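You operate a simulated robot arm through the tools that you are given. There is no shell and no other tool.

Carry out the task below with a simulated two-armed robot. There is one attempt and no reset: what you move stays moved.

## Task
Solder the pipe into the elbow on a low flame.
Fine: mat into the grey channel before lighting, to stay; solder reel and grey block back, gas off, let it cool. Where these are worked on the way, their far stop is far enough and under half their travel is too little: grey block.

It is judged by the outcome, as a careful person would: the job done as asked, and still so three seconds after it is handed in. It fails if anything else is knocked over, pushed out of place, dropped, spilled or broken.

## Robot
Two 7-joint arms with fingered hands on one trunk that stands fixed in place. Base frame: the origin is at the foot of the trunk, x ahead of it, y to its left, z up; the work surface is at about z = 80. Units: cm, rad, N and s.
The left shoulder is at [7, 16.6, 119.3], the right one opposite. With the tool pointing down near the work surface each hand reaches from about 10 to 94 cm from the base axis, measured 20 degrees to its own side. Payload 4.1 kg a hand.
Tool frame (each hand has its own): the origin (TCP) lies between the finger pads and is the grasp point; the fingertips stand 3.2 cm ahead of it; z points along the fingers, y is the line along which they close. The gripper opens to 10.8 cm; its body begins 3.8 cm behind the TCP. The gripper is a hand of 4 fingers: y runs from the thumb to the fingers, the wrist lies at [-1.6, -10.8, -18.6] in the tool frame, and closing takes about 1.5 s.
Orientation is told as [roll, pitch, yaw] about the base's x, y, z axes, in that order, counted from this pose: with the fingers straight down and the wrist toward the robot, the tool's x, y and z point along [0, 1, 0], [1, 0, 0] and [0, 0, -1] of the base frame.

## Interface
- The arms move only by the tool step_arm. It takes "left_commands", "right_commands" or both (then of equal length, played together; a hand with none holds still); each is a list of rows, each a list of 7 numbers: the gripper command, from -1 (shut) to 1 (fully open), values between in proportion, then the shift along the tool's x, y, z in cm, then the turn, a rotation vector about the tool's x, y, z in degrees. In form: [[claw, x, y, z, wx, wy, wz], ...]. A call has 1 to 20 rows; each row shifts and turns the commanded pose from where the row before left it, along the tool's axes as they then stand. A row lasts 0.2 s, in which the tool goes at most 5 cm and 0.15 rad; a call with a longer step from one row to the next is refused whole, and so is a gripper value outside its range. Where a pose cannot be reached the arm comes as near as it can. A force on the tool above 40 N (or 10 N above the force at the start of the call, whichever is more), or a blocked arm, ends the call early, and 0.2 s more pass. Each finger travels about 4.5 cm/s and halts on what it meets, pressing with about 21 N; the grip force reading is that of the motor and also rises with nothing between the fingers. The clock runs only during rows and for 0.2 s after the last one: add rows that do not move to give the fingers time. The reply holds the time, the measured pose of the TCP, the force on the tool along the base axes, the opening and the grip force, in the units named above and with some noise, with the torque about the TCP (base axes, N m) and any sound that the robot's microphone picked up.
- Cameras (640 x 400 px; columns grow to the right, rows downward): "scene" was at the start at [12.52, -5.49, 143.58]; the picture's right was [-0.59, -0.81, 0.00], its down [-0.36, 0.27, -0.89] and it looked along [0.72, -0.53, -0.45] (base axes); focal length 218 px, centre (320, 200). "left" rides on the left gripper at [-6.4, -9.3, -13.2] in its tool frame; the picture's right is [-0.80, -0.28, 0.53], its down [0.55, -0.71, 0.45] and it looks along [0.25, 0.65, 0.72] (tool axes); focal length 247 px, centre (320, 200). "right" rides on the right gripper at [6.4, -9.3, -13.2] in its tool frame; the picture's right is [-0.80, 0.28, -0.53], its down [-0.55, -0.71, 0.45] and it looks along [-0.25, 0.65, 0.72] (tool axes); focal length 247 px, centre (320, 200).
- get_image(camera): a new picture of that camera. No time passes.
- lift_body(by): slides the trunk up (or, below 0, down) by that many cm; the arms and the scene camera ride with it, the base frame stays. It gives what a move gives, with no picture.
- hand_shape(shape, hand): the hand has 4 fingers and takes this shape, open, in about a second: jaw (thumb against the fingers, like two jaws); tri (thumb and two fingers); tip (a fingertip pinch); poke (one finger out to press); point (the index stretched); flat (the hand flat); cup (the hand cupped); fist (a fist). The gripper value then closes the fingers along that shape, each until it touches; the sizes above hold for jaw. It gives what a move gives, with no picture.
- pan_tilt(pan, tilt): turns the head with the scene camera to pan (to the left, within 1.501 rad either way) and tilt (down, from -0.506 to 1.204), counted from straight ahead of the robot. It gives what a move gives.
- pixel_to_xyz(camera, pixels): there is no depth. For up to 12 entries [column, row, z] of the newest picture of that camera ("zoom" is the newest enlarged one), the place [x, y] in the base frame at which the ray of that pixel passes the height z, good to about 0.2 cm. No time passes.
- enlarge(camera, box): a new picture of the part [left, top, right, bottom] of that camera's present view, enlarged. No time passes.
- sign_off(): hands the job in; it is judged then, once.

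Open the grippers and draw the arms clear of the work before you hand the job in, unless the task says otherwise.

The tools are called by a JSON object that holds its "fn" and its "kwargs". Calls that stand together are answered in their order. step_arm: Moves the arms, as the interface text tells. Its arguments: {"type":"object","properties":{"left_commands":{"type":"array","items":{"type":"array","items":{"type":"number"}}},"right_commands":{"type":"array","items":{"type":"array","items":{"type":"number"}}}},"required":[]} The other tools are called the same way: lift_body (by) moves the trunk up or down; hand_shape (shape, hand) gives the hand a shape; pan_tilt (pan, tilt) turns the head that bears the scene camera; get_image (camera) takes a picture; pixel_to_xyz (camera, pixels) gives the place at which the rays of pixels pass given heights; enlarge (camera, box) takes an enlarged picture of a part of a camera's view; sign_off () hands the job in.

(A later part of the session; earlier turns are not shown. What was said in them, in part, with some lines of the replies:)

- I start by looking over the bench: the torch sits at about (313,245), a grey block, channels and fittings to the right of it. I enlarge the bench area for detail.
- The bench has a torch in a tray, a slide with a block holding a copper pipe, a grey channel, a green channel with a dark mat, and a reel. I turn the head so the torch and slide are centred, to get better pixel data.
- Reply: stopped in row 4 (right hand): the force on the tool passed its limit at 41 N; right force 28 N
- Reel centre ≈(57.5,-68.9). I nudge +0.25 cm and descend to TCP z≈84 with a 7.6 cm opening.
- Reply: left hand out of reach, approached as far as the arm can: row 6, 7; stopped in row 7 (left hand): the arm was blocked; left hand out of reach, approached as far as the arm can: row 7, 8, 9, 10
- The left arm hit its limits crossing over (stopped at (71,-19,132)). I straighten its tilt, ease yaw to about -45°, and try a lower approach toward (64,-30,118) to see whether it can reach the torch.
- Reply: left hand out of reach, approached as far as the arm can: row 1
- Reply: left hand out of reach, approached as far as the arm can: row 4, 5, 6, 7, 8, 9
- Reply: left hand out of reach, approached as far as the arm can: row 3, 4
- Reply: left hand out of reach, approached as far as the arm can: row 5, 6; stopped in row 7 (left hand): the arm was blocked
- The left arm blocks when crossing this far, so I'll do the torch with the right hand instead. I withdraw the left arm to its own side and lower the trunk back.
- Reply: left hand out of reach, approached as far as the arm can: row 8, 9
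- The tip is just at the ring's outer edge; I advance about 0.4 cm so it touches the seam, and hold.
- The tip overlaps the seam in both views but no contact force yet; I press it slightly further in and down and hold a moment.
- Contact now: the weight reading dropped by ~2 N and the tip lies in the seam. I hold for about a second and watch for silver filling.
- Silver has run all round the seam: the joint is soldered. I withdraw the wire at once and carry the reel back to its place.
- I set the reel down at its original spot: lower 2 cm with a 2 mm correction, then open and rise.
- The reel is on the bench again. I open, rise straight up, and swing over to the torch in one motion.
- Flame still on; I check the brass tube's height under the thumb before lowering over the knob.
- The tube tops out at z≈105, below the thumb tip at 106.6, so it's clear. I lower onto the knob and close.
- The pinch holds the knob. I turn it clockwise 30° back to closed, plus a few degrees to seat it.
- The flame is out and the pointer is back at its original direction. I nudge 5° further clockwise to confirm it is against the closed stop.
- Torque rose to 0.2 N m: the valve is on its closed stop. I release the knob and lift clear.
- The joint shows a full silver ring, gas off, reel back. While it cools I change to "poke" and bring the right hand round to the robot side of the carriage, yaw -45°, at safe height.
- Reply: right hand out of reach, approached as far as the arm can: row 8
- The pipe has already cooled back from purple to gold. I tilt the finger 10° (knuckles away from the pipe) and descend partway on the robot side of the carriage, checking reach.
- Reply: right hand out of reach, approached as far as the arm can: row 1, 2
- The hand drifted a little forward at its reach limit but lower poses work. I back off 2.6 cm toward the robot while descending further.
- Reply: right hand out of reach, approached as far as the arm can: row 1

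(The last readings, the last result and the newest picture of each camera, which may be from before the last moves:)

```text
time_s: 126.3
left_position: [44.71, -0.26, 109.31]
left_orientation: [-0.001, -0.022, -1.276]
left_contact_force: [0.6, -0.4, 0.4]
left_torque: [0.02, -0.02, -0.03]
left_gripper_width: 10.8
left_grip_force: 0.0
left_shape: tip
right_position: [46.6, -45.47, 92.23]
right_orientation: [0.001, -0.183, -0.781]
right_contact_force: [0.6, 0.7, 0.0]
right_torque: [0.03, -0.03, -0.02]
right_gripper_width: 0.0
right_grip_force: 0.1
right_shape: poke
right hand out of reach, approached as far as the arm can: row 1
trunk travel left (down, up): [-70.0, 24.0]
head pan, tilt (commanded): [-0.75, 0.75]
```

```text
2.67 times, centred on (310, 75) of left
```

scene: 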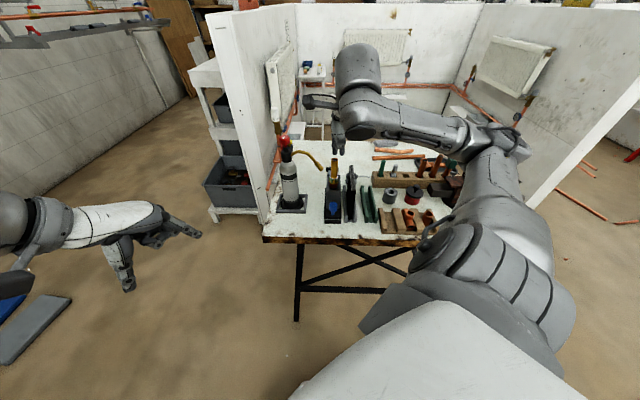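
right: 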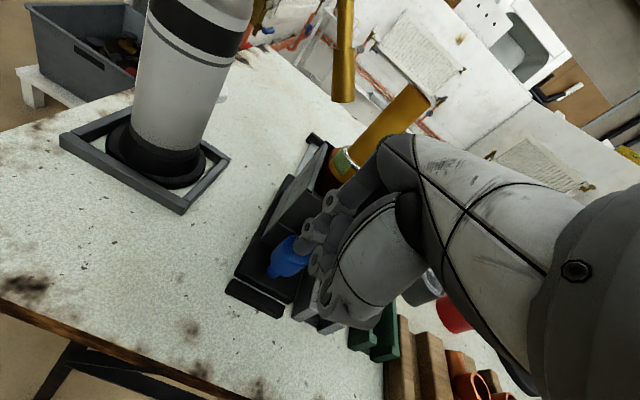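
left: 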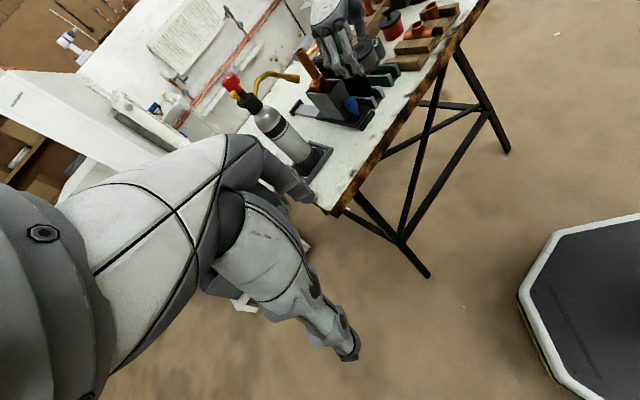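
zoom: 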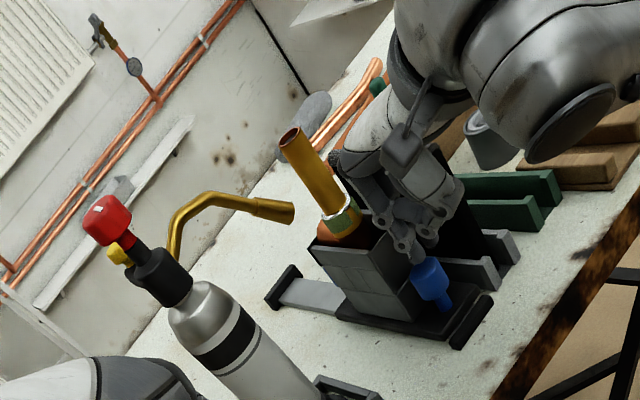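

The fingertip is above the front knob, ≈2.5 cm short of the front plate. I zoom to verify clearances to mat and pipe before pushing.

{"fn": "enlarge", "kwargs": {"camera": "left", "box": [280, 20, 370, 110]}}

{"fn": "enlarge", "kwargs": {"camera": "right", "box": [220, 70, 450, 350]}}

{"fn": "enlarge", "kwargs": {"camera": "scene", "box": [290, 110, 400, 230]}}

```text
4.44 times, centred on (325, 65) of left
```

zoom: 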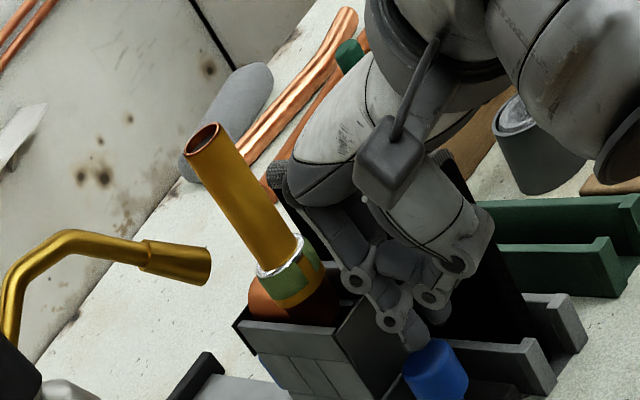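

```text
1.43 times, centred on (335, 210) of right
```

zoom: 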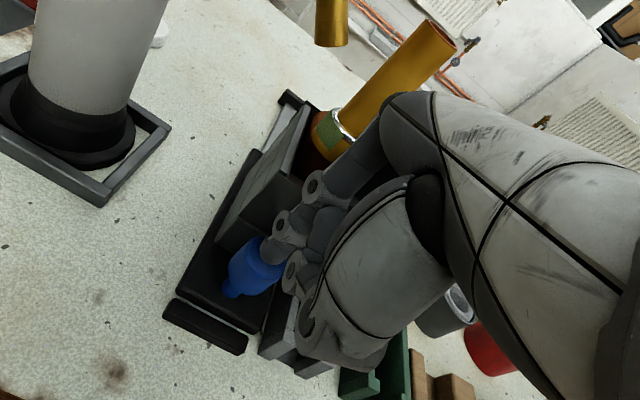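

```text
3.33 times, centred on (345, 170) of scene
```

zoom: 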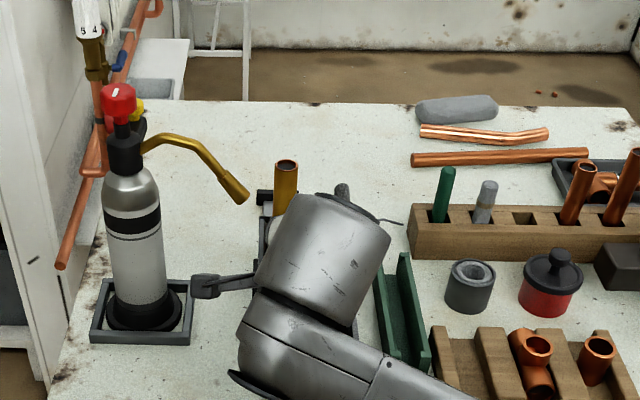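

Clearances are fine. Before moving the block I let the joint cool a few seconds more in place.

{"fn": "step_arm", "kwargs": {"right_commands": [[1, 0, 0, 0, 0, 0, 0], [1, 0, 0, 0, 0, 0, 0], [1, 0, 0, 0, 0, 0, 0], [1, 0, 0, 0, 0, 0, 0], [1, 0, 0, 0, 0, 0, 0], [1, 0, 0, 0, 0, 0, 0], [1, 0, 0, 0, 0, 0, 0], [1, 0, 0, 0, 0, 0, 0], [1, 0, 0, 0, 0, 0, 0], [1, 0, 0, 0, 0, 0, 0], [1, 0, 0, 0, 0, 0, 0], [1, 0, 0, 0, 0, 0, 0], [1, 0, 0, 0, 0, 0, 0], [1, 0, 0, 0, 0, 0, 0], [1, 0, 0, 0, 0, 0, 0], [1, 0, 0, 0, 0, 0, 0], [1, 0, 0, 0, 0, 0, 0], [1, 0, 0, 0, 0, 0, 0], [1, 0, 0, 0, 0, 0, 0], [1, 0, 0, 0, 0, 0, 0]]}}

{"fn": "enlarge", "kwargs": {"camera": "left", "box": [280, 20, 370, 110]}}

```text
time_s: 130.5
left_position: [44.72, -0.26, 109.34]
left_orientation: [-0.001, -0.023, -1.274]
left_contact_force: [0.1, 0.1, -0.1]
left_torque: [0.0, 0.0, 0.03]
left_gripper_width: 10.77
left_grip_force: 0.0
left_shape: tip
right_position: [46.64, -45.44, 92.21]
right_orientation: [-0.001, -0.184, -0.782]
right_contact_force: [0.3, -0.4, -0.6]
right_torque: [0.01, -0.01, -0.01]
right_gripper_width: 0.0
right_grip_force: 0.0
right_shape: poke
trunk travel left (down, up): [-70.0, 24.0]
head pan, tilt (commanded): [-0.75, 0.75]
```

```text
4.44 times, centred on (325, 65) of left
```

zoom: 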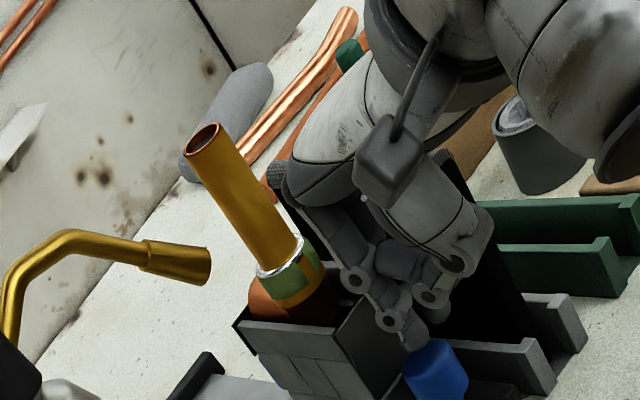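

Still golden. I keep waiting in place.

{"fn": "step_arm", "kwargs": {"right_commands": [[1, 0, 0, 0, 0, 0, 0], [1, 0, 0, 0, 0, 0, 0], [1, 0, 0, 0, 0, 0, 0], [1, 0, 0, 0, 0, 0, 0], [1, 0, 0, 0, 0, 0, 0], [1, 0, 0, 0, 0, 0, 0], [1, 0, 0, 0, 0, 0, 0], [1, 0, 0, 0, 0, 0, 0], [1, 0, 0, 0, 0, 0, 0], [1, 0, 0, 0, 0, 0, 0], [1, 0, 0, 0, 0, 0, 0], [1, 0, 0, 0, 0, 0, 0], [1, 0, 0, 0, 0, 0, 0], [1, 0, 0, 0, 0, 0, 0], [1, 0, 0, 0, 0, 0, 0], [1, 0, 0, 0, 0, 0, 0], [1, 0, 0, 0, 0, 0, 0], [1, 0, 0, 0, 0, 0, 0], [1, 0, 0, 0, 0, 0, 0], [1, 0, 0, 0, 0, 0, 0]]}}

{"fn": "step_arm", "kwargs": {"right_commands": [[1, 0, 0, 0, 0, 0, 0], [1, 0, 0, 0, 0, 0, 0], [1, 0, 0, 0, 0, 0, 0], [1, 0, 0, 0, 0, 0, 0], [1, 0, 0, 0, 0, 0, 0], [1, 0, 0, 0, 0, 0, 0], [1, 0, 0, 0, 0, 0, 0], [1, 0, 0, 0, 0, 0, 0], [1, 0, 0, 0, 0, 0, 0], [1, 0, 0, 0, 0, 0, 0], [1, 0, 0, 0, 0, 0, 0], [1, 0, 0, 0, 0, 0, 0], [1, 0, 0, 0, 0, 0, 0], [1, 0, 0, 0, 0, 0, 0], [1, 0, 0, 0, 0, 0, 0], [1, 0, 0, 0, 0, 0, 0], [1, 0, 0, 0, 0, 0, 0], [1, 0, 0, 0, 0, 0, 0], [1, 0, 0, 0, 0, 0, 0], [1, 0, 0, 0, 0, 0, 0]]}}

{"fn": "enlarge", "kwargs": {"camera": "left", "box": [280, 20, 370, 110]}}

```text
time_s: 134.7
left_position: [44.8, -0.32, 109.37]
left_orientation: [0.001, -0.022, -1.272]
left_contact_force: [0.0, 0.0, 0.5]
left_torque: [0.02, -0.01, -0.02]
left_gripper_width: 10.79
left_grip_force: 0.0
left_shape: tip
right_position: [46.64, -45.54, 92.25]
right_orientation: [0.001, -0.184, -0.783]
right_contact_force: [-0.1, -0.6, -0.3]
right_torque: [0.02, -0.03, -0.01]
right_gripper_width: 0.01
right_grip_force: 0.1
right_shape: poke
trunk travel left (down, up): [-70.0, 24.0]
head pan, tilt (commanded): [-0.75, 0.75]
```

```text
time_s: 138.9
left_position: [44.74, -0.37, 109.29]
left_orientation: [-0.001, -0.022, -1.275]
left_contact_force: [-1.0, -0.8, 0.0]
left_torque: [-0.04, 0.03, -0.01]
left_gripper_width: 10.79
left_grip_force: 0.1
left_shape: tip
right_position: [46.63, -45.56, 92.23]
right_orientation: [0.002, -0.183, -0.782]
right_contact_force: [0.0, -0.6, 0.5]
right_torque: [0.03, 0.03, 0.01]
right_gripper_width: 0.0
right_grip_force: 0.0
right_shape: poke
trunk travel left (down, up): [-70.0, 24.0]
head pan, tilt (commanded): [-0.75, 0.75]
```

```text
4.44 times, centred on (325, 65) of left
```

zoom: 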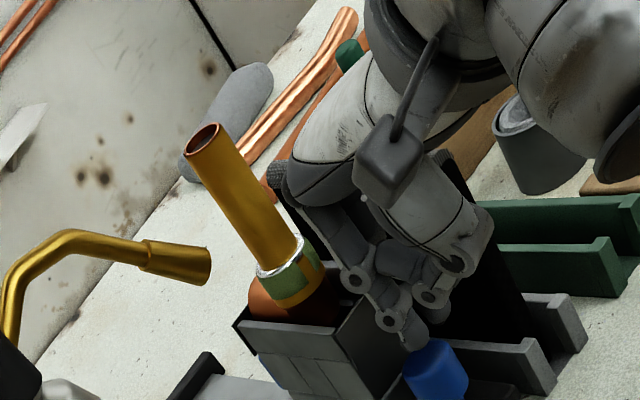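

Still golden after 20 s, but the solder has long since set; I slide the block back now gently, and keep cooling afterwards. First 4 cm of push along the rail.

{"fn": "step_arm", "kwargs": {"right_commands": [[1, -0.3, 0.786, 0.147, 0, 0, 0], [1, 0, 0.786, 0.147, 0, 0, 0], [1, 0, 0.786, 0.147, 0, 0, 0], [1, 0, 0.786, 0.147, 0, 0, 0], [1, 0, 0.786, 0.147, 0, 0, 0], [1, 0, 0, 0, 0, 0, 0]]}}

{"fn": "enlarge", "kwargs": {"camera": "left", "box": [280, 20, 370, 110]}}

{"fn": "enlarge", "kwargs": {"camera": "right", "box": [220, 70, 450, 350]}}

```text
time_s: 140.3
left_position: [44.72, -0.31, 109.27]
left_orientation: [0.003, -0.021, -1.274]
left_contact_force: [0.1, -0.7, 0.0]
left_torque: [0.01, 0.01, -0.01]
left_gripper_width: 10.79
left_grip_force: 0.1
left_shape: tip
right_position: [49.25, -48.46, 92.39]
right_orientation: [-0.001, -0.182, -0.783]
right_contact_force: [-0.1, 1.8, 1.0]
right_torque: [0.01, -0.02, -0.01]
right_gripper_width: 0.02
right_grip_force: 0.1
right_shape: poke
trunk travel left (down, up): [-70.0, 24.0]
head pan, tilt (commanded): [-0.75, 0.75]
```

```text
4.44 times, centred on (325, 65) of left
```

zoom: 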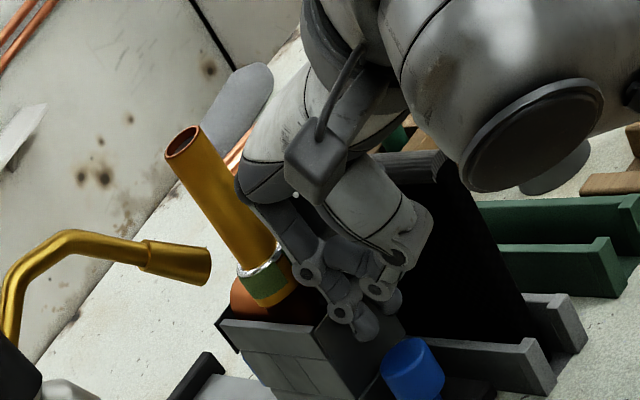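

```text
1.43 times, centred on (335, 210) of right
```

zoom: 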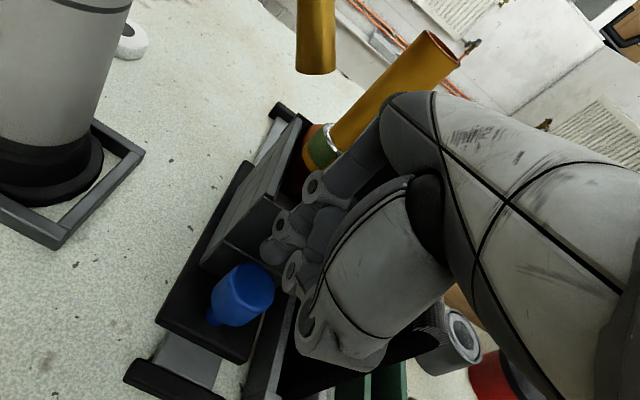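

The carriage follows my finger. The wrist camera bracket will pass near the nozzle, so I yaw the hand 8° to gain clearance and push on 5 cm.

{"fn": "step_arm", "kwargs": {"right_commands": [[1, 0, 0, 0, 0, 0, -4], [1, 0, 0, 0, 0, 0, -4], [1, -0.139, 0.973, 0.182, 0, 0, 0], [1, -0.139, 0.973, 0.182, 0, 0, 0], [1, -0.139, 0.973, 0.182, 0, 0, 0], [1, -0.139, 0.973, 0.182, 0, 0, 0], [1, -0.139, 0.973, 0.182, 0, 0, 0], [1, 0, 0, 0, 0, 0, 0]]}}

{"fn": "enlarge", "kwargs": {"camera": "left", "box": [240, 10, 370, 120]}}

{"fn": "get_image", "kwargs": {"camera": "right"}}

{"fn": "enlarge", "kwargs": {"camera": "scene", "box": [290, 110, 400, 230]}}

```text
time_s: 142.1
left_position: [44.72, -0.35, 109.36]
left_orientation: [0.001, -0.024, -1.274]
left_contact_force: [0.3, 0.7, 0.0]
left_torque: [-0.01, 0.0, -0.01]
left_gripper_width: 10.8
left_grip_force: 0.0
left_shape: tip
right_position: [52.82, -52.02, 92.33]
right_orientation: [-0.025, -0.182, -0.642]
right_contact_force: [-1.1, -0.1, 4.5]
right_torque: [-0.04, -0.04, -0.01]
right_gripper_width: 0.01
right_grip_force: 0.0
right_shape: poke
trunk travel left (down, up): [-70.0, 24.0]
head pan, tilt (commanded): [-0.75, 0.75]
```

```text
3.64 times, centred on (305, 65) of left
```

zoom: 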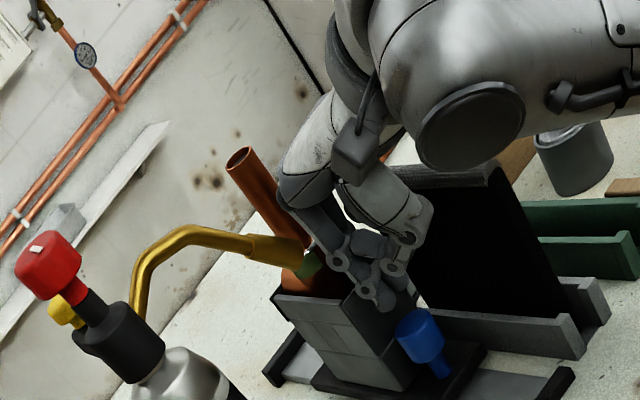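

```text
taken
```

right: 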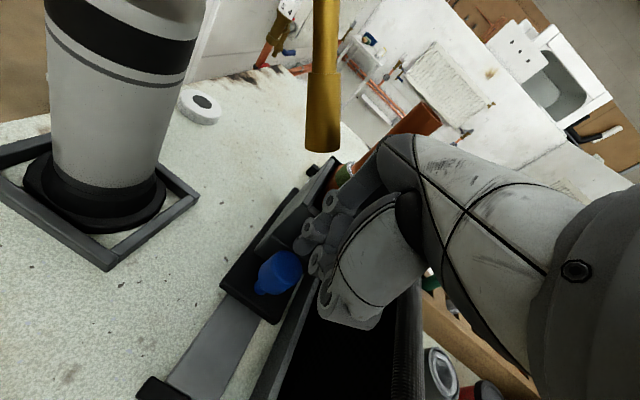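

```text
3.33 times, centred on (345, 170) of scene
```

zoom: 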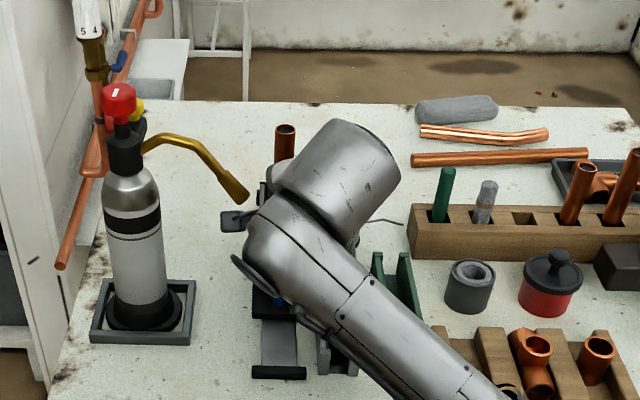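

The pipe is back to its copper colour — cooled — and the carriage is half way back. There is a small 4.5 N upward contact, so I raise 0.3 cm and continue 4 cm.

{"fn": "step_arm", "kwargs": {"right_commands": [[1, 0, 0.055, -0.295, 0, 0, 0], [1, -0.139, 0.973, 0.182, 0, 0, 0], [1, -0.139, 0.973, 0.182, 0, 0, 0], [1, -0.139, 0.973, 0.182, 0, 0, 0], [1, -0.139, 0.973, 0.182, 0, 0, 0], [1, 0, 0, 0, 0, 0, 0]]}}

{"fn": "enlarge", "kwargs": {"camera": "left", "box": [240, 10, 370, 120]}}

{"fn": "get_image", "kwargs": {"camera": "right"}}

{"fn": "enlarge", "kwargs": {"camera": "scene", "box": [290, 110, 400, 230]}}

```text
time_s: 143.5
left_position: [44.7, -0.29, 109.16]
left_orientation: [0.001, -0.024, -1.273]
left_contact_force: [-0.3, -0.1, 0.3]
left_torque: [-0.01, 0.01, 0.01]
left_gripper_width: 10.81
left_grip_force: 0.0
left_shape: tip
right_position: [55.64, -54.95, 92.65]
right_orientation: [-0.025, -0.181, -0.641]
right_contact_force: [0.0, 0.3, 1.1]
right_torque: [-0.04, 0.02, 0.02]
right_gripper_width: 0.0
right_grip_force: 0.1
right_shape: poke
trunk travel left (down, up): [-70.0, 24.0]
head pan, tilt (commanded): [-0.75, 0.75]
```

```text
3.64 times, centred on (305, 65) of left
```

zoom: 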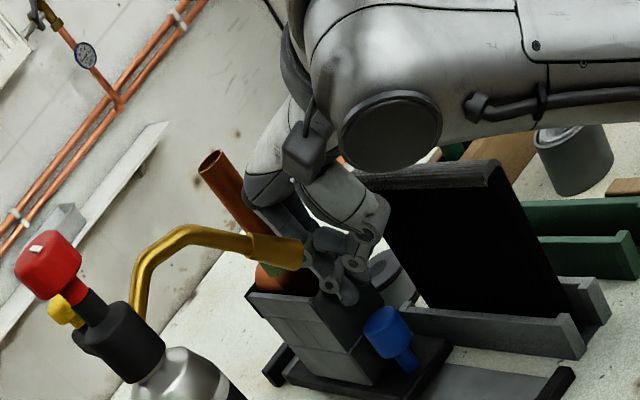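

```text
taken
```

right: 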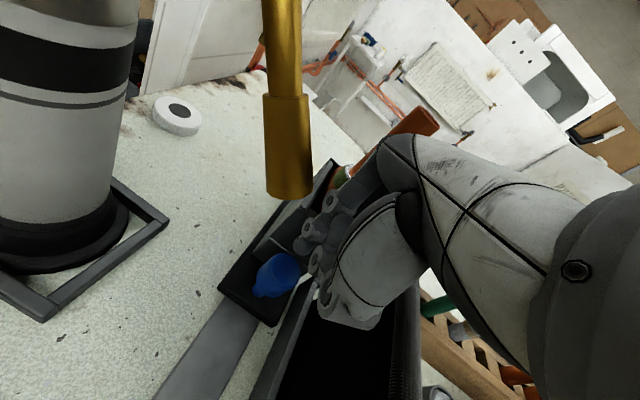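

```text
3.33 times, centred on (345, 170) of scene
```

zoom: 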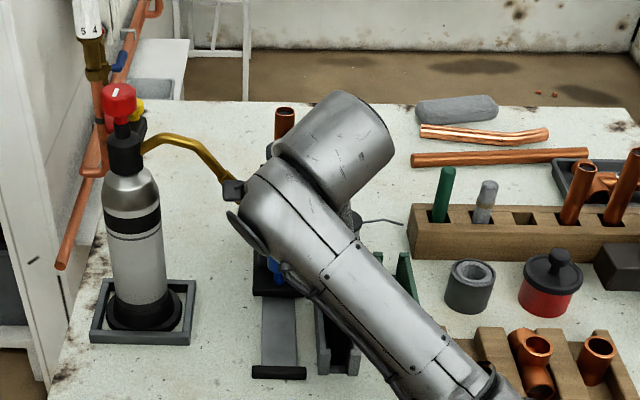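

The nozzle will stay ≈2 cm clear of the bracket. I continue 2 cm more and look again.

{"fn": "step_arm", "kwargs": {"right_commands": [[1, -0.139, 0.973, 0.182, 0, 0, 0], [1, -0.139, 0.973, 0.182, 0, 0, 0], [1, 0, 0, 0, 0, 0, 0]]}}

{"fn": "enlarge", "kwargs": {"camera": "left", "box": [240, 10, 370, 120]}}

{"fn": "get_image", "kwargs": {"camera": "right"}}

{"fn": "enlarge", "kwargs": {"camera": "scene", "box": [290, 120, 370, 230]}}

```text
time_s: 144.3
left_position: [44.75, -0.22, 109.3]
left_orientation: [0.001, -0.023, -1.275]
left_contact_force: [-0.6, 0.3, 0.4]
left_torque: [0.04, 0.0, -0.02]
left_gripper_width: 10.78
left_grip_force: 0.1
left_shape: tip
right_position: [57.05, -56.29, 92.71]
right_orientation: [-0.026, -0.181, -0.64]
right_contact_force: [-0.5, 0.3, 1.1]
right_torque: [-0.02, 0.0, 0.04]
right_gripper_width: 0.01
right_grip_force: 0.1
right_shape: poke
trunk travel left (down, up): [-70.0, 24.0]
head pan, tilt (commanded): [-0.75, 0.75]
```

```text
3.64 times, centred on (305, 65) of left
```

zoom: 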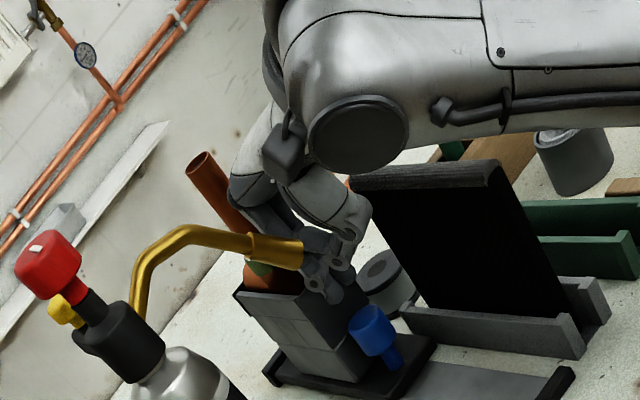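

```text
taken
```

right: 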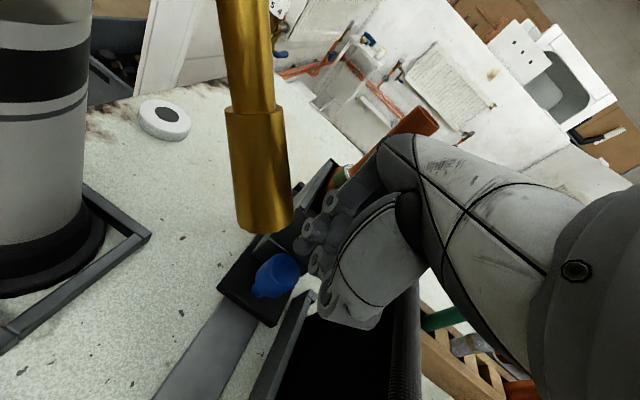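

```text
3.64 times, centred on (330, 175) of scene
```

zoom: 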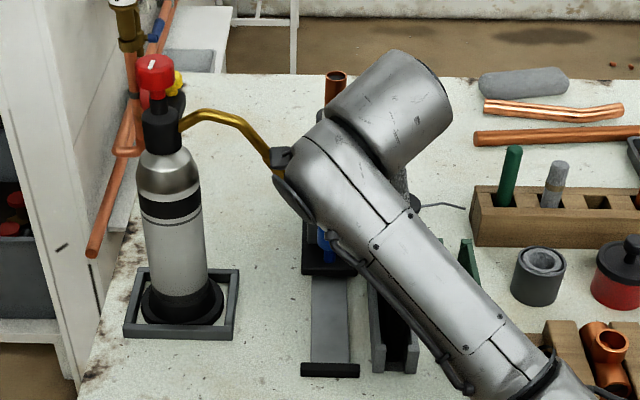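

Carriage front is at raw row ≈194.8 (original 193.3): roughly 1–1.7 cm left. I push in 0.4 cm steps until the back stop is felt.

{"fn": "step_arm", "kwargs": {"right_commands": [[1, -0.056, 0.389, 0.073, 0, 0, 0], [1, -0.056, 0.389, 0.073, 0, 0, 0], [1, -0.056, 0.389, 0.073, 0, 0, 0], [1, 0, 0, 0, 0, 0, 0]]}}

{"fn": "enlarge", "kwargs": {"camera": "scene", "box": [290, 120, 370, 230]}}

{"fn": "get_image", "kwargs": {"camera": "right"}}

```text
time_s: 145.3
left_position: [44.77, -0.26, 109.33]
left_orientation: [0.0, -0.022, -1.273]
left_contact_force: [1.2, -0.3, 0.5]
left_torque: [-0.01, 0.01, 0.02]
left_gripper_width: 10.79
left_grip_force: 0.1
left_shape: tip
right_position: [57.88, -57.24, 92.7]
right_orientation: [-0.026, -0.183, -0.641]
right_contact_force: [-0.1, 0.7, 0.2]
right_torque: [0.01, -0.02, -0.03]
right_gripper_width: 0.0
right_grip_force: 0.1
right_shape: poke
trunk travel left (down, up): [-70.0, 24.0]
head pan, tilt (commanded): [-0.75, 0.75]
```

```text
3.64 times, centred on (330, 175) of scene
```

zoom: 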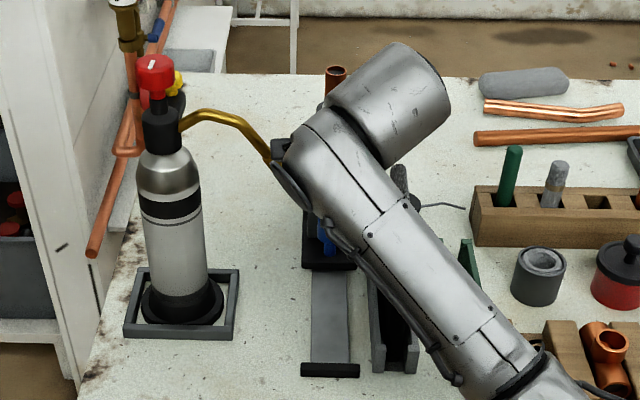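

```text
taken
```

right: 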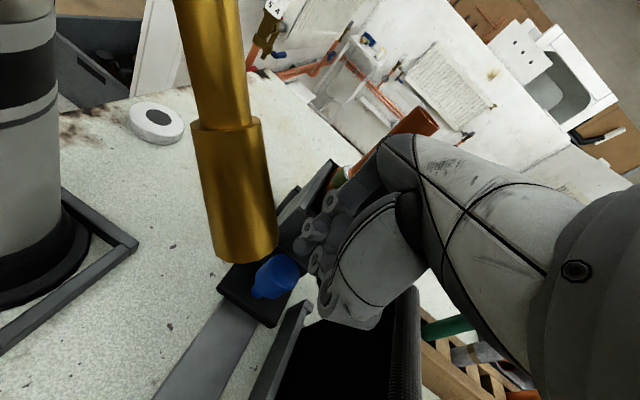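

Front row ≈193.4 now, essentially home; I press a little further to confirm the stop.

{"fn": "step_arm", "kwargs": {"right_commands": [[1, -0.035, 0.243, 0.046, 0, 0, 0], [1, -0.035, 0.243, 0.046, 0, 0, 0], [1, -0.035, 0.243, 0.046, 0, 0, 0], [1, 0, 0, 0, 0, 0, 0]]}}

{"fn": "enlarge", "kwargs": {"camera": "scene", "box": [310, 170, 350, 225]}}

```text
time_s: 146.3
left_position: [44.64, 0.04, 109.41]
left_orientation: [0.002, -0.026, -1.273]
left_contact_force: [-0.1, -1.0, 0.2]
left_torque: [-0.03, 0.02, 0.02]
left_gripper_width: 10.79
left_grip_force: 0.1
left_shape: tip
right_position: [58.27, -57.51, 93.02]
right_orientation: [-0.026, -0.183, -0.639]
right_contact_force: [-11.3, 11.6, 7.5]
right_torque: [0.19, 0.24, -0.11]
right_gripper_width: 0.0
right_grip_force: 0.0
right_shape: poke
trunk travel left (down, up): [-70.0, 24.0]
head pan, tilt (commanded): [-0.75, 0.75]
```

```text
7.27 times, centred on (330, 198) of scene
```

zoom: 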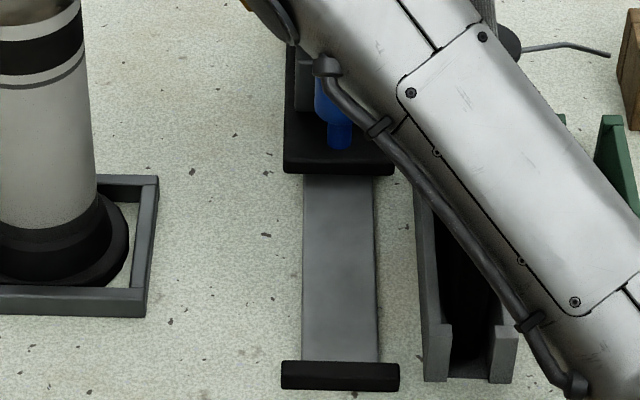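

16 N at the back stop: the block is home. I back off 3 cm along the rail and raise the hand clear.

{"fn": "step_arm", "kwargs": {"right_commands": [[1, 0.139, -0.973, -0.182, 0, 0, 0], [1, 0.139, -0.973, -0.182, 0, 0, 0], [1, 0.139, -0.973, -0.182, 0, 0, 0], [1, 0, 0.55, -2.95, 0, 0, 0], [1, 0, 0.736, -3.93, 0, 0, 0], [1, 0, 0.736, -3.93, 0, 0, 0], [1, 0, 0.736, -3.93, 0, 0, 0], [1, 0, 0, 0, 0, 0, 0]]}}

{"fn": "get_image", "kwargs": {"camera": "scene"}}

{"fn": "enlarge", "kwargs": {"camera": "left", "box": [200, 0, 400, 150]}}

{"fn": "get_image", "kwargs": {"camera": "right"}}

```text
time_s: 148.1
left_position: [44.78, -0.44, 109.28]
left_orientation: [0.001, -0.022, -1.275]
left_contact_force: [-0.2, -0.3, -0.7]
left_torque: [-0.04, -0.01, 0.01]
left_gripper_width: 10.8
left_grip_force: 0.1
left_shape: tip
right_position: [56.57, -55.27, 107.63]
right_orientation: [-0.026, -0.181, -0.64]
right_contact_force: [-0.5, -0.2, -0.3]
right_torque: [0.03, -0.01, 0.01]
right_gripper_width: 0.01
right_grip_force: 0.1
right_shape: poke
trunk travel left (down, up): [-70.0, 24.0]
head pan, tilt (commanded): [-0.75, 0.75]
```

```text
taken
```

scene: 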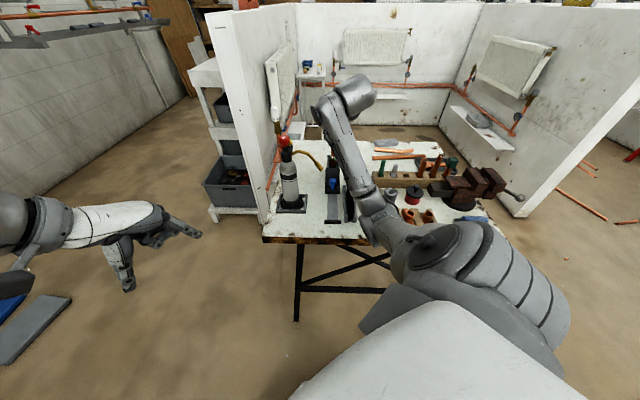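

```text
2.67 times, centred on (300, 75) of left
```

zoom: 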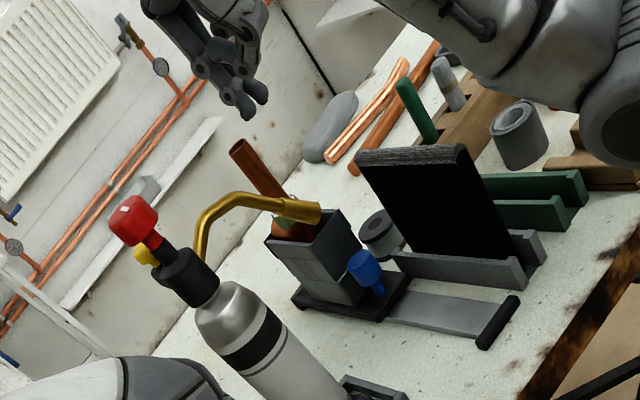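

```text
taken
```

right: 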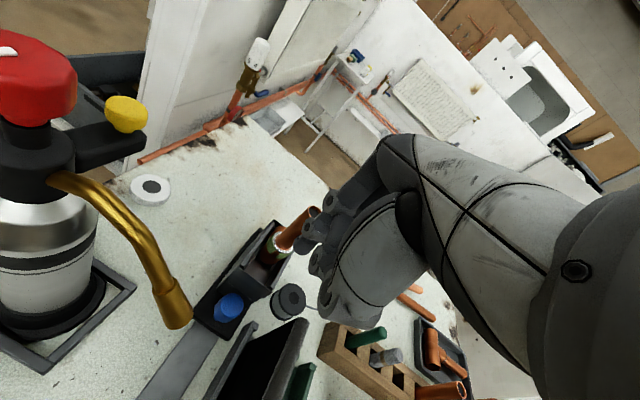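

Everything is in place: block home, mat in the grey channel, reel in its spot, pipe copper-coloured. I raise and retract the right arm to its starting pose, levelling the hand.

{"fn": "step_arm", "kwargs": {"right_commands": [[1, 0, 0.736, -3.93, 0, 0, 0], [1, 0, 0.736, -3.93, 0, 0, 0], [1, 0, 0.736, -3.93, 0, 0, 0], [1, 0, 0.736, -3.93, 0, 0, 0], [1, 0, 0, 0, 5.25, 0, 0], [1, 0, 0, 0, 5.25, 0, 0], [1, 0, 0, 0, 0, 0, -7.3], [1, 0, 0, 0, 0, 0, -7.3], [1, 0, 0, 0, 0, 0, -7.3], [1, 0, 0, 0, 0, 0, -7.3], [1, 0, 0, 0, 0, 0, -7.3], [1, 1.16, -2.76, -2.2, 0, 0, 0], [1, 1.16, -2.76, -2.2, 0, 0, 0], [1, 1.16, -2.76, -2.2, 0, 0, 0], [1, 1.16, -2.76, -2.2, 0, 0, 0], [1, 1.16, -2.76, -2.2, 0, 0, 0], [1, 0, 0, 0, 0, 0, 0]]}}

{"fn": "hand_shape", "kwargs": {"hand": "right", "shape": "jaw"}}

{"fn": "hand_shape", "kwargs": {"hand": "left", "shape": "jaw"}}

{"fn": "get_image", "kwargs": {"camera": "scene"}}

{"fn": "enlarge", "kwargs": {"camera": "scene", "box": [265, 125, 395, 230]}}

{"fn": "enlarge", "kwargs": {"camera": "scene", "box": [360, 140, 490, 240]}}

{"fn": "enlarge", "kwargs": {"camera": "scene", "box": [320, 140, 375, 200]}}

```text
time_s: 151.7
left_position: [44.89, -0.42, 109.19]
left_orientation: [0.001, -0.023, -1.275]
left_contact_force: [-0.2, -0.3, 0.2]
left_torque: [0.04, 0.02, 0.01]
left_gripper_width: 10.79
left_grip_force: 0.1
left_shape: tip
right_position: [43.4, -49.01, 134.71]
right_orientation: [-0.019, 0.017, -0.007]
right_contact_force: [0.2, 0.0, 0.5]
right_torque: [0.05, 0.03, 0.02]
right_gripper_width: 0.0
right_grip_force: 0.2
right_shape: poke
trunk travel left (down, up): [-70.0, 24.0]
head pan, tilt (commanded): [-0.75, 0.75]
```

```text
time_s: 152.6
left_position: [44.8, -0.36, 109.28]
left_orientation: [0.001, -0.023, -1.273]
left_contact_force: [0.6, -0.5, -0.6]
left_torque: [0.0, 0.04, 0.01]
left_gripper_width: 10.76
left_grip_force: 0.1
left_shape: tip
right_position: [43.29, -48.89, 134.66]
right_orientation: [-0.021, 0.016, -0.006]
right_contact_force: [-0.2, 0.4, 0.7]
right_torque: [0.0, 0.03, 0.0]
right_gripper_width: 10.75
right_grip_force: 0.1
right_shape: jaw
trunk travel left (down, up): [-70.0, 24.0]
head pan, tilt (commanded): [-0.75, 0.75]
```

```text
time_s: 153.5
left_position: [44.67, -0.53, 109.42]
left_orientation: [0.0, -0.022, -1.272]
left_contact_force: [0.0, -0.7, 0.3]
left_torque: [0.0, 0.01, -0.02]
left_gripper_width: 10.77
left_grip_force: 0.2
left_shape: jaw
right_position: [43.41, -48.9, 134.78]
right_orientation: [-0.02, 0.017, -0.006]
right_contact_force: [-0.5, 0.7, 0.5]
right_torque: [-0.05, 0.01, 0.0]
right_gripper_width: 10.77
right_grip_force: 0.1
right_shape: jaw
trunk travel left (down, up): [-70.0, 24.0]
head pan, tilt (commanded): [-0.75, 0.75]
```

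```text
taken
```

scene: 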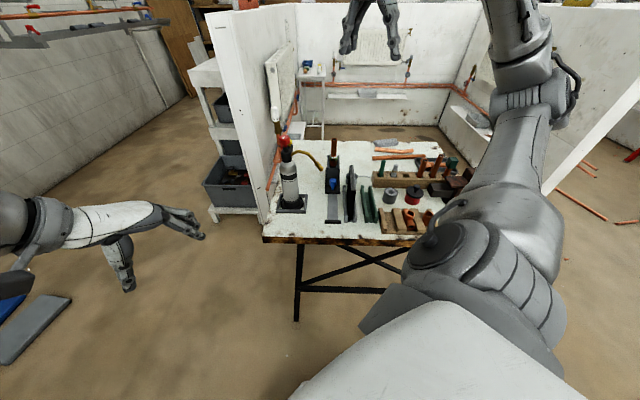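

```text
3.81 times, centred on (330, 178) of scene
```

zoom: 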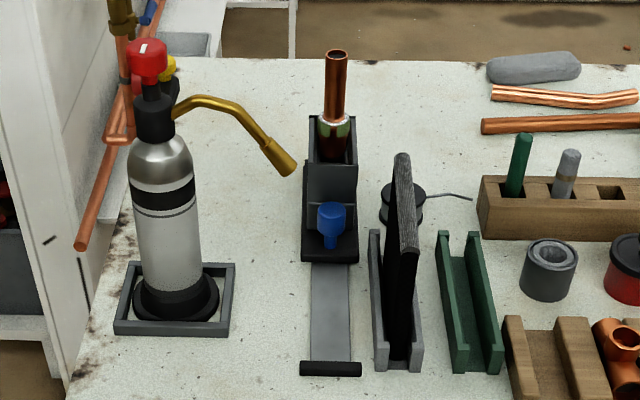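

```text
4.00 times, centred on (425, 190) of scene
```

zoom: 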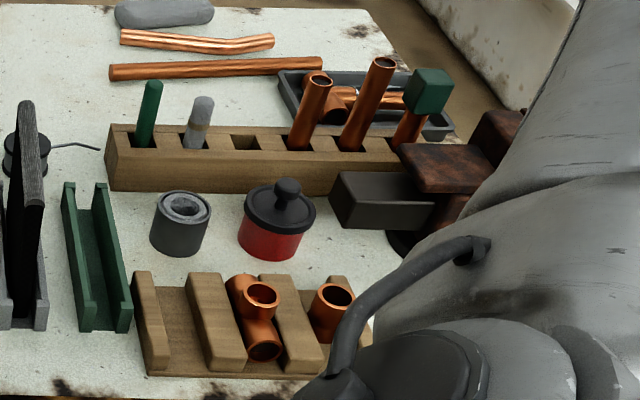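

```text
6.67 times, centred on (348, 170) of scene
```

zoom: 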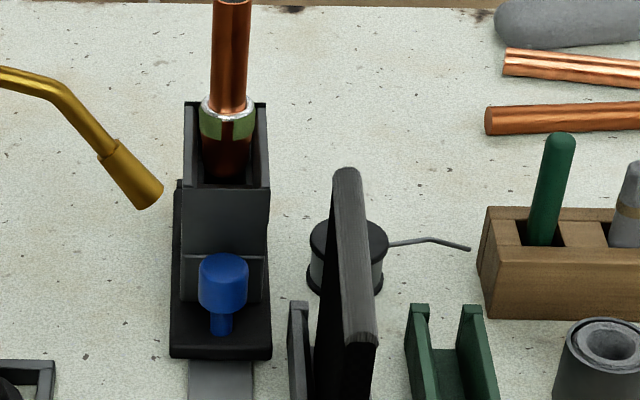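

The wire tip seems slightly off from the original picture; I repeat the exact same zoom boxes as at the start to compare the reel's placement.

{"fn": "enlarge", "kwargs": {"camera": "scene", "box": [340, 165, 375, 190]}}

{"fn": "enlarge", "kwargs": {"camera": "scene", "box": [340, 160, 385, 190]}}

{"fn": "enlarge", "kwargs": {"camera": "scene", "box": [320, 145, 350, 200]}}

```text
16.00 times, centred on (358, 178) of scene
```

zoom: 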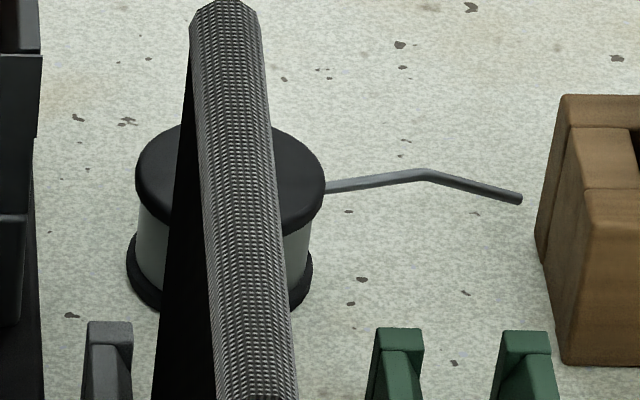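

```text
13.33 times, centred on (362, 175) of scene
```

zoom: 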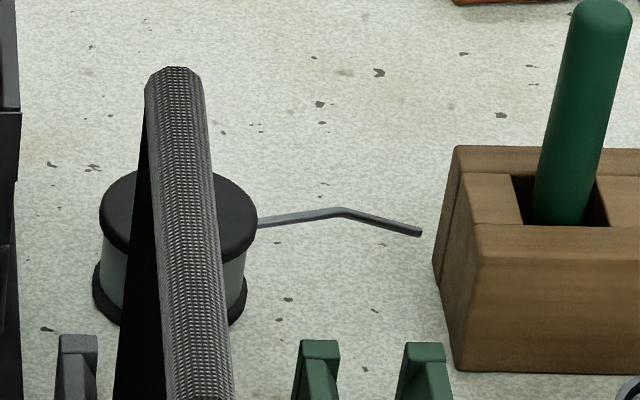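

```text
7.27 times, centred on (335, 172) of scene
```

zoom: 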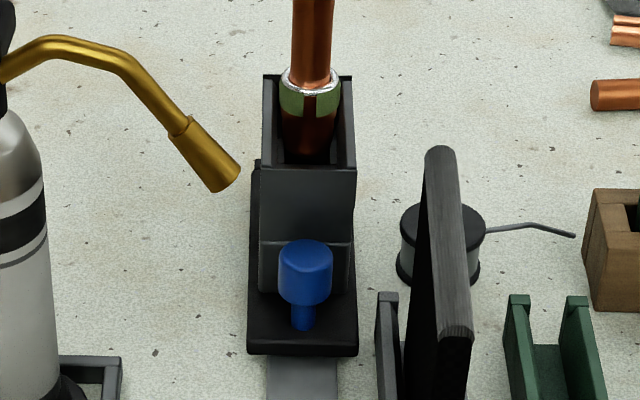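

Block matches its original pixels exactly; the reel is within ≈0.6 cm of its original place, same orientation. I check torch position with the original zoom box and the joint once more.

{"fn": "enlarge", "kwargs": {"camera": "scene", "box": [260, 125, 348, 220]}}

{"fn": "enlarge", "kwargs": {"camera": "scene", "box": [270, 130, 320, 170]}}

{"fn": "enlarge", "kwargs": {"camera": "right", "box": [130, 140, 450, 400]}}

```text
4.21 times, centred on (304, 172) of scene
```

zoom: 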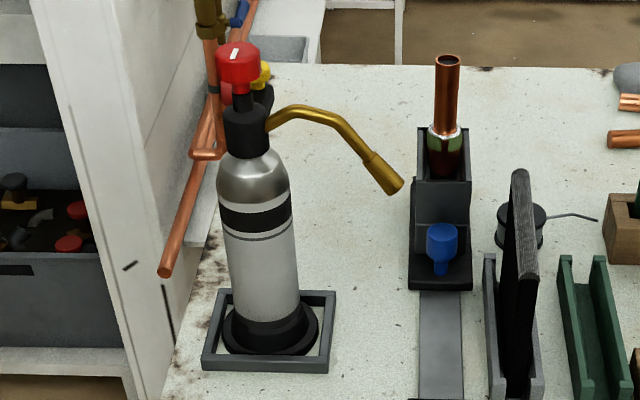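

```text
10.00 times, centred on (295, 150) of scene
```

zoom: 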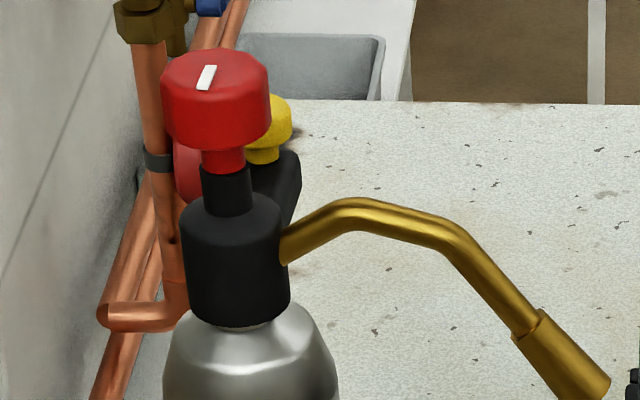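

```text
1.54 times, centred on (290, 270) of right
```

zoom: 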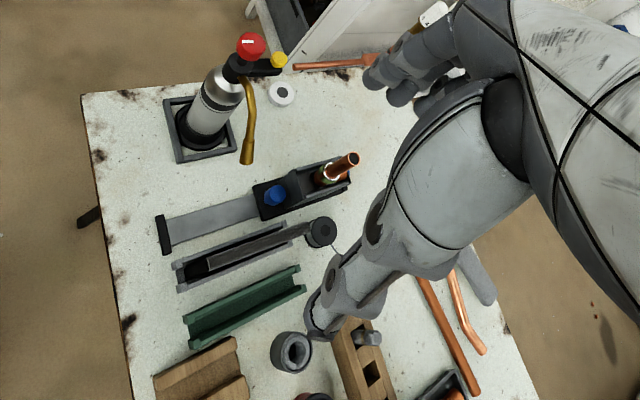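

Torch and pointer are as they were, gas off. I allow further cooling time with both arms still.

{"fn": "step_arm", "kwargs": {"right_commands": [[1, 0, 0, 0, 0, 0, 0], [1, 0, 0, 0, 0, 0, 0], [1, 0, 0, 0, 0, 0, 0], [1, 0, 0, 0, 0, 0, 0], [1, 0, 0, 0, 0, 0, 0], [1, 0, 0, 0, 0, 0, 0], [1, 0, 0, 0, 0, 0, 0], [1, 0, 0, 0, 0, 0, 0], [1, 0, 0, 0, 0, 0, 0], [1, 0, 0, 0, 0, 0, 0], [1, 0, 0, 0, 0, 0, 0], [1, 0, 0, 0, 0, 0, 0], [1, 0, 0, 0, 0, 0, 0], [1, 0, 0, 0, 0, 0, 0], [1, 0, 0, 0, 0, 0, 0], [1, 0, 0, 0, 0, 0, 0], [1, 0, 0, 0, 0, 0, 0], [1, 0, 0, 0, 0, 0, 0], [1, 0, 0, 0, 0, 0, 0], [1, 0, 0, 0, 0, 0, 0]]}}

{"fn": "step_arm", "kwargs": {"right_commands": [[1, 0, 0, 0, 0, 0, 0], [1, 0, 0, 0, 0, 0, 0], [1, 0, 0, 0, 0, 0, 0], [1, 0, 0, 0, 0, 0, 0], [1, 0, 0, 0, 0, 0, 0], [1, 0, 0, 0, 0, 0, 0], [1, 0, 0, 0, 0, 0, 0], [1, 0, 0, 0, 0, 0, 0], [1, 0, 0, 0, 0, 0, 0], [1, 0, 0, 0, 0, 0, 0], [1, 0, 0, 0, 0, 0, 0], [1, 0, 0, 0, 0, 0, 0], [1, 0, 0, 0, 0, 0, 0], [1, 0, 0, 0, 0, 0, 0], [1, 0, 0, 0, 0, 0, 0], [1, 0, 0, 0, 0, 0, 0], [1, 0, 0, 0, 0, 0, 0], [1, 0, 0, 0, 0, 0, 0], [1, 0, 0, 0, 0, 0, 0], [1, 0, 0, 0, 0, 0, 0]]}}

{"fn": "step_arm", "kwargs": {"right_commands": [[1, 0, 0, 0, 0, 0, 0], [1, 0, 0, 0, 0, 0, 0], [1, 0, 0, 0, 0, 0, 0], [1, 0, 0, 0, 0, 0, 0], [1, 0, 0, 0, 0, 0, 0], [1, 0, 0, 0, 0, 0, 0], [1, 0, 0, 0, 0, 0, 0], [1, 0, 0, 0, 0, 0, 0], [1, 0, 0, 0, 0, 0, 0], [1, 0, 0, 0, 0, 0, 0], [1, 0, 0, 0, 0, 0, 0], [1, 0, 0, 0, 0, 0, 0], [1, 0, 0, 0, 0, 0, 0], [1, 0, 0, 0, 0, 0, 0], [1, 0, 0, 0, 0, 0, 0], [1, 0, 0, 0, 0, 0, 0], [1, 0, 0, 0, 0, 0, 0], [1, 0, 0, 0, 0, 0, 0], [1, 0, 0, 0, 0, 0, 0], [1, 0, 0, 0, 0, 0, 0]]}}

{"fn": "step_arm", "kwargs": {"right_commands": [[1, 0, 0, 0, 0, 0, 0], [1, 0, 0, 0, 0, 0, 0], [1, 0, 0, 0, 0, 0, 0], [1, 0, 0, 0, 0, 0, 0], [1, 0, 0, 0, 0, 0, 0], [1, 0, 0, 0, 0, 0, 0], [1, 0, 0, 0, 0, 0, 0], [1, 0, 0, 0, 0, 0, 0], [1, 0, 0, 0, 0, 0, 0], [1, 0, 0, 0, 0, 0, 0], [1, 0, 0, 0, 0, 0, 0], [1, 0, 0, 0, 0, 0, 0], [1, 0, 0, 0, 0, 0, 0], [1, 0, 0, 0, 0, 0, 0], [1, 0, 0, 0, 0, 0, 0], [1, 0, 0, 0, 0, 0, 0], [1, 0, 0, 0, 0, 0, 0], [1, 0, 0, 0, 0, 0, 0], [1, 0, 0, 0, 0, 0, 0], [1, 0, 0, 0, 0, 0, 0]]}}

{"fn": "enlarge", "kwargs": {"camera": "scene", "box": [322, 135, 352, 180]}}

```text
time_s: 157.7
left_position: [44.82, -0.37, 109.31]
left_orientation: [0.0, -0.023, -1.275]
left_contact_force: [0.2, -0.3, 0.4]
left_torque: [0.03, 0.0, 0.02]
left_gripper_width: 10.77
left_grip_force: 0.1
left_shape: jaw
right_position: [43.49, -48.93, 134.81]
right_orientation: [-0.02, 0.018, -0.007]
right_contact_force: [-0.5, -0.9, -0.1]
right_torque: [-0.01, -0.02, -0.01]
right_gripper_width: 10.76
right_grip_force: 0.1
right_shape: jaw
trunk travel left (down, up): [-70.0, 24.0]
head pan, tilt (commanded): [-0.75, 0.75]
```

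```text
time_s: 161.9
left_position: [44.87, -0.29, 109.3]
left_orientation: [0.001, -0.021, -1.275]
left_contact_force: [0.0, 0.2, -0.5]
left_torque: [0.03, 0.03, -0.01]
left_gripper_width: 10.76
left_grip_force: 0.1
left_shape: jaw
right_position: [43.34, -49.02, 134.77]
right_orientation: [-0.019, 0.019, -0.008]
right_contact_force: [-0.1, -0.1, -0.6]
right_torque: [0.02, 0.02, 0.0]
right_gripper_width: 10.78
right_grip_force: 0.0
right_shape: jaw
trunk travel left (down, up): [-70.0, 24.0]
head pan, tilt (commanded): [-0.75, 0.75]
```

```text
time_s: 166.1
left_position: [44.73, -0.39, 109.28]
left_orientation: [0.0, -0.023, -1.274]
left_contact_force: [-0.5, 0.5, -0.7]
left_torque: [0.03, 0.02, 0.0]
left_gripper_width: 10.78
left_grip_force: 0.1
left_shape: jaw
right_position: [43.37, -48.96, 134.76]
right_orientation: [-0.019, 0.017, -0.008]
right_contact_force: [-0.7, -0.8, 0.7]
right_torque: [-0.02, -0.02, -0.01]
right_gripper_width: 10.8
right_grip_force: 0.0
right_shape: jaw
trunk travel left (down, up): [-70.0, 24.0]
head pan, tilt (commanded): [-0.75, 0.75]
```

```text
time_s: 170.3
left_position: [44.74, -0.25, 109.35]
left_orientation: [-0.001, -0.023, -1.275]
left_contact_force: [0.1, -0.5, 0.2]
left_torque: [-0.02, -0.02, 0.01]
left_gripper_width: 10.77
left_grip_force: 0.0
left_shape: jaw
right_position: [43.39, -49.0, 134.81]
right_orientation: [-0.019, 0.017, -0.007]
right_contact_force: [0.2, 0.0, -0.2]
right_torque: [0.02, 0.02, 0.02]
right_gripper_width: 10.79
right_grip_force: 0.1
right_shape: jaw
trunk travel left (down, up): [-70.0, 24.0]
head pan, tilt (commanded): [-0.75, 0.75]
```

```text
8.89 times, centred on (337, 158) of scene
```

zoom: 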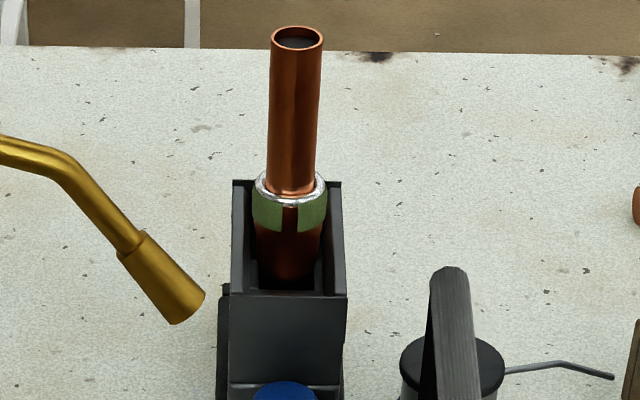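

Pipe fully copper again with a bright solder ring 50 s after gas-off. One more short wait for margin, then I hand in.

{"fn": "step_arm", "kwargs": {"right_commands": [[1, 0, 0, 0, 0, 0, 0], [1, 0, 0, 0, 0, 0, 0], [1, 0, 0, 0, 0, 0, 0], [1, 0, 0, 0, 0, 0, 0], [1, 0, 0, 0, 0, 0, 0], [1, 0, 0, 0, 0, 0, 0], [1, 0, 0, 0, 0, 0, 0], [1, 0, 0, 0, 0, 0, 0], [1, 0, 0, 0, 0, 0, 0], [1, 0, 0, 0, 0, 0, 0], [1, 0, 0, 0, 0, 0, 0], [1, 0, 0, 0, 0, 0, 0], [1, 0, 0, 0, 0, 0, 0], [1, 0, 0, 0, 0, 0, 0], [1, 0, 0, 0, 0, 0, 0], [1, 0, 0, 0, 0, 0, 0], [1, 0, 0, 0, 0, 0, 0], [1, 0, 0, 0, 0, 0, 0], [1, 0, 0, 0, 0, 0, 0], [1, 0, 0, 0, 0, 0, 0]]}}

{"fn": "step_arm", "kwargs": {"right_commands": [[1, 0, 0, 0, 0, 0, 0], [1, 0, 0, 0, 0, 0, 0], [1, 0, 0, 0, 0, 0, 0], [1, 0, 0, 0, 0, 0, 0], [1, 0, 0, 0, 0, 0, 0], [1, 0, 0, 0, 0, 0, 0], [1, 0, 0, 0, 0, 0, 0], [1, 0, 0, 0, 0, 0, 0], [1, 0, 0, 0, 0, 0, 0], [1, 0, 0, 0, 0, 0, 0], [1, 0, 0, 0, 0, 0, 0], [1, 0, 0, 0, 0, 0, 0], [1, 0, 0, 0, 0, 0, 0], [1, 0, 0, 0, 0, 0, 0], [1, 0, 0, 0, 0, 0, 0], [1, 0, 0, 0, 0, 0, 0], [1, 0, 0, 0, 0, 0, 0], [1, 0, 0, 0, 0, 0, 0], [1, 0, 0, 0, 0, 0, 0], [1, 0, 0, 0, 0, 0, 0]]}}

{"fn": "enlarge", "kwargs": {"camera": "scene", "box": [265, 125, 395, 230]}}

```text
time_s: 174.5
left_position: [44.67, -0.34, 109.23]
left_orientation: [-0.001, -0.023, -1.275]
left_contact_force: [-0.1, 0.2, -0.5]
left_torque: [0.01, -0.02, -0.01]
left_gripper_width: 10.79
left_grip_force: 0.1
left_shape: jaw
right_position: [43.38, -48.85, 134.69]
right_orientation: [-0.018, 0.018, -0.007]
right_contact_force: [0.5, 0.0, 0.1]
right_torque: [-0.01, 0.01, 0.01]
right_gripper_width: 10.76
right_grip_force: 0.1
right_shape: jaw
trunk travel left (down, up): [-70.0, 24.0]
head pan, tilt (commanded): [-0.75, 0.75]
```

```text
time_s: 178.7
left_position: [44.74, -0.43, 109.42]
left_orientation: [0.0, -0.023, -1.274]
left_contact_force: [-0.1, 0.6, 0.0]
left_torque: [0.02, -0.01, 0.0]
left_gripper_width: 10.76
left_grip_force: 0.0
left_shape: jaw
right_position: [43.28, -48.86, 134.76]
right_orientation: [-0.019, 0.018, -0.008]
right_contact_force: [-0.2, 1.0, -0.4]
right_torque: [-0.01, 0.02, 0.01]
right_gripper_width: 10.8
right_grip_force: 0.0
right_shape: jaw
trunk travel left (down, up): [-70.0, 24.0]
head pan, tilt (commanded): [-0.75, 0.75]
```

```text
3.81 times, centred on (330, 178) of scene
```

zoom: 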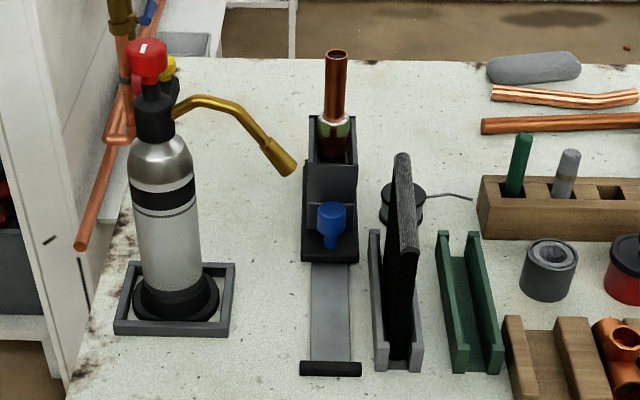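

All is as asked: joint soldered and cool, gas off, block and reel back, mat standing in the grey channel, arms clear with open hands. I hand the job in.

{"fn": "sign_off", "kwargs": {}}

```text
The job is handed in.
```

The pipe is soldered into the elbow, and I've handed the job in. Bright solder shows around the seam as far as the cameras could see it.

- **Mat:** I moved it into the grey channel before lighting, and it is still standing there.
- **Flame:** I opened the valve about 30°, which gave a short blue flame. It was lit for about 23 seconds, and the pipe went from gold to purple before I applied the solder. The knob has no scale, so "low" is my reading of the flame size.
- **Gas:** The knob is turned back to its closed stop and the flame is out.
- **Grey block:** It went to its far stop for the soldering and is back at its starting stop. I moved it back about 20 seconds after the gas went off, while the pipe was still golden.
- **Solder reel:** It is standing about 0.6 cm from where it started, facing the same way.
- **Cooling:** I waited about a minute after the gas went off. The pipe had been its normal copper colour for over half a minute when I handed in.

- **Green band:** One appeared on the elbow collar when the solder flowed. I don't know whether it is flux residue or a marking.
- **Torch:** It shifted a millimetre or two while I turned the knob.

Nothing else on the bench was knocked or moved. Both hands are open and clear of the work.
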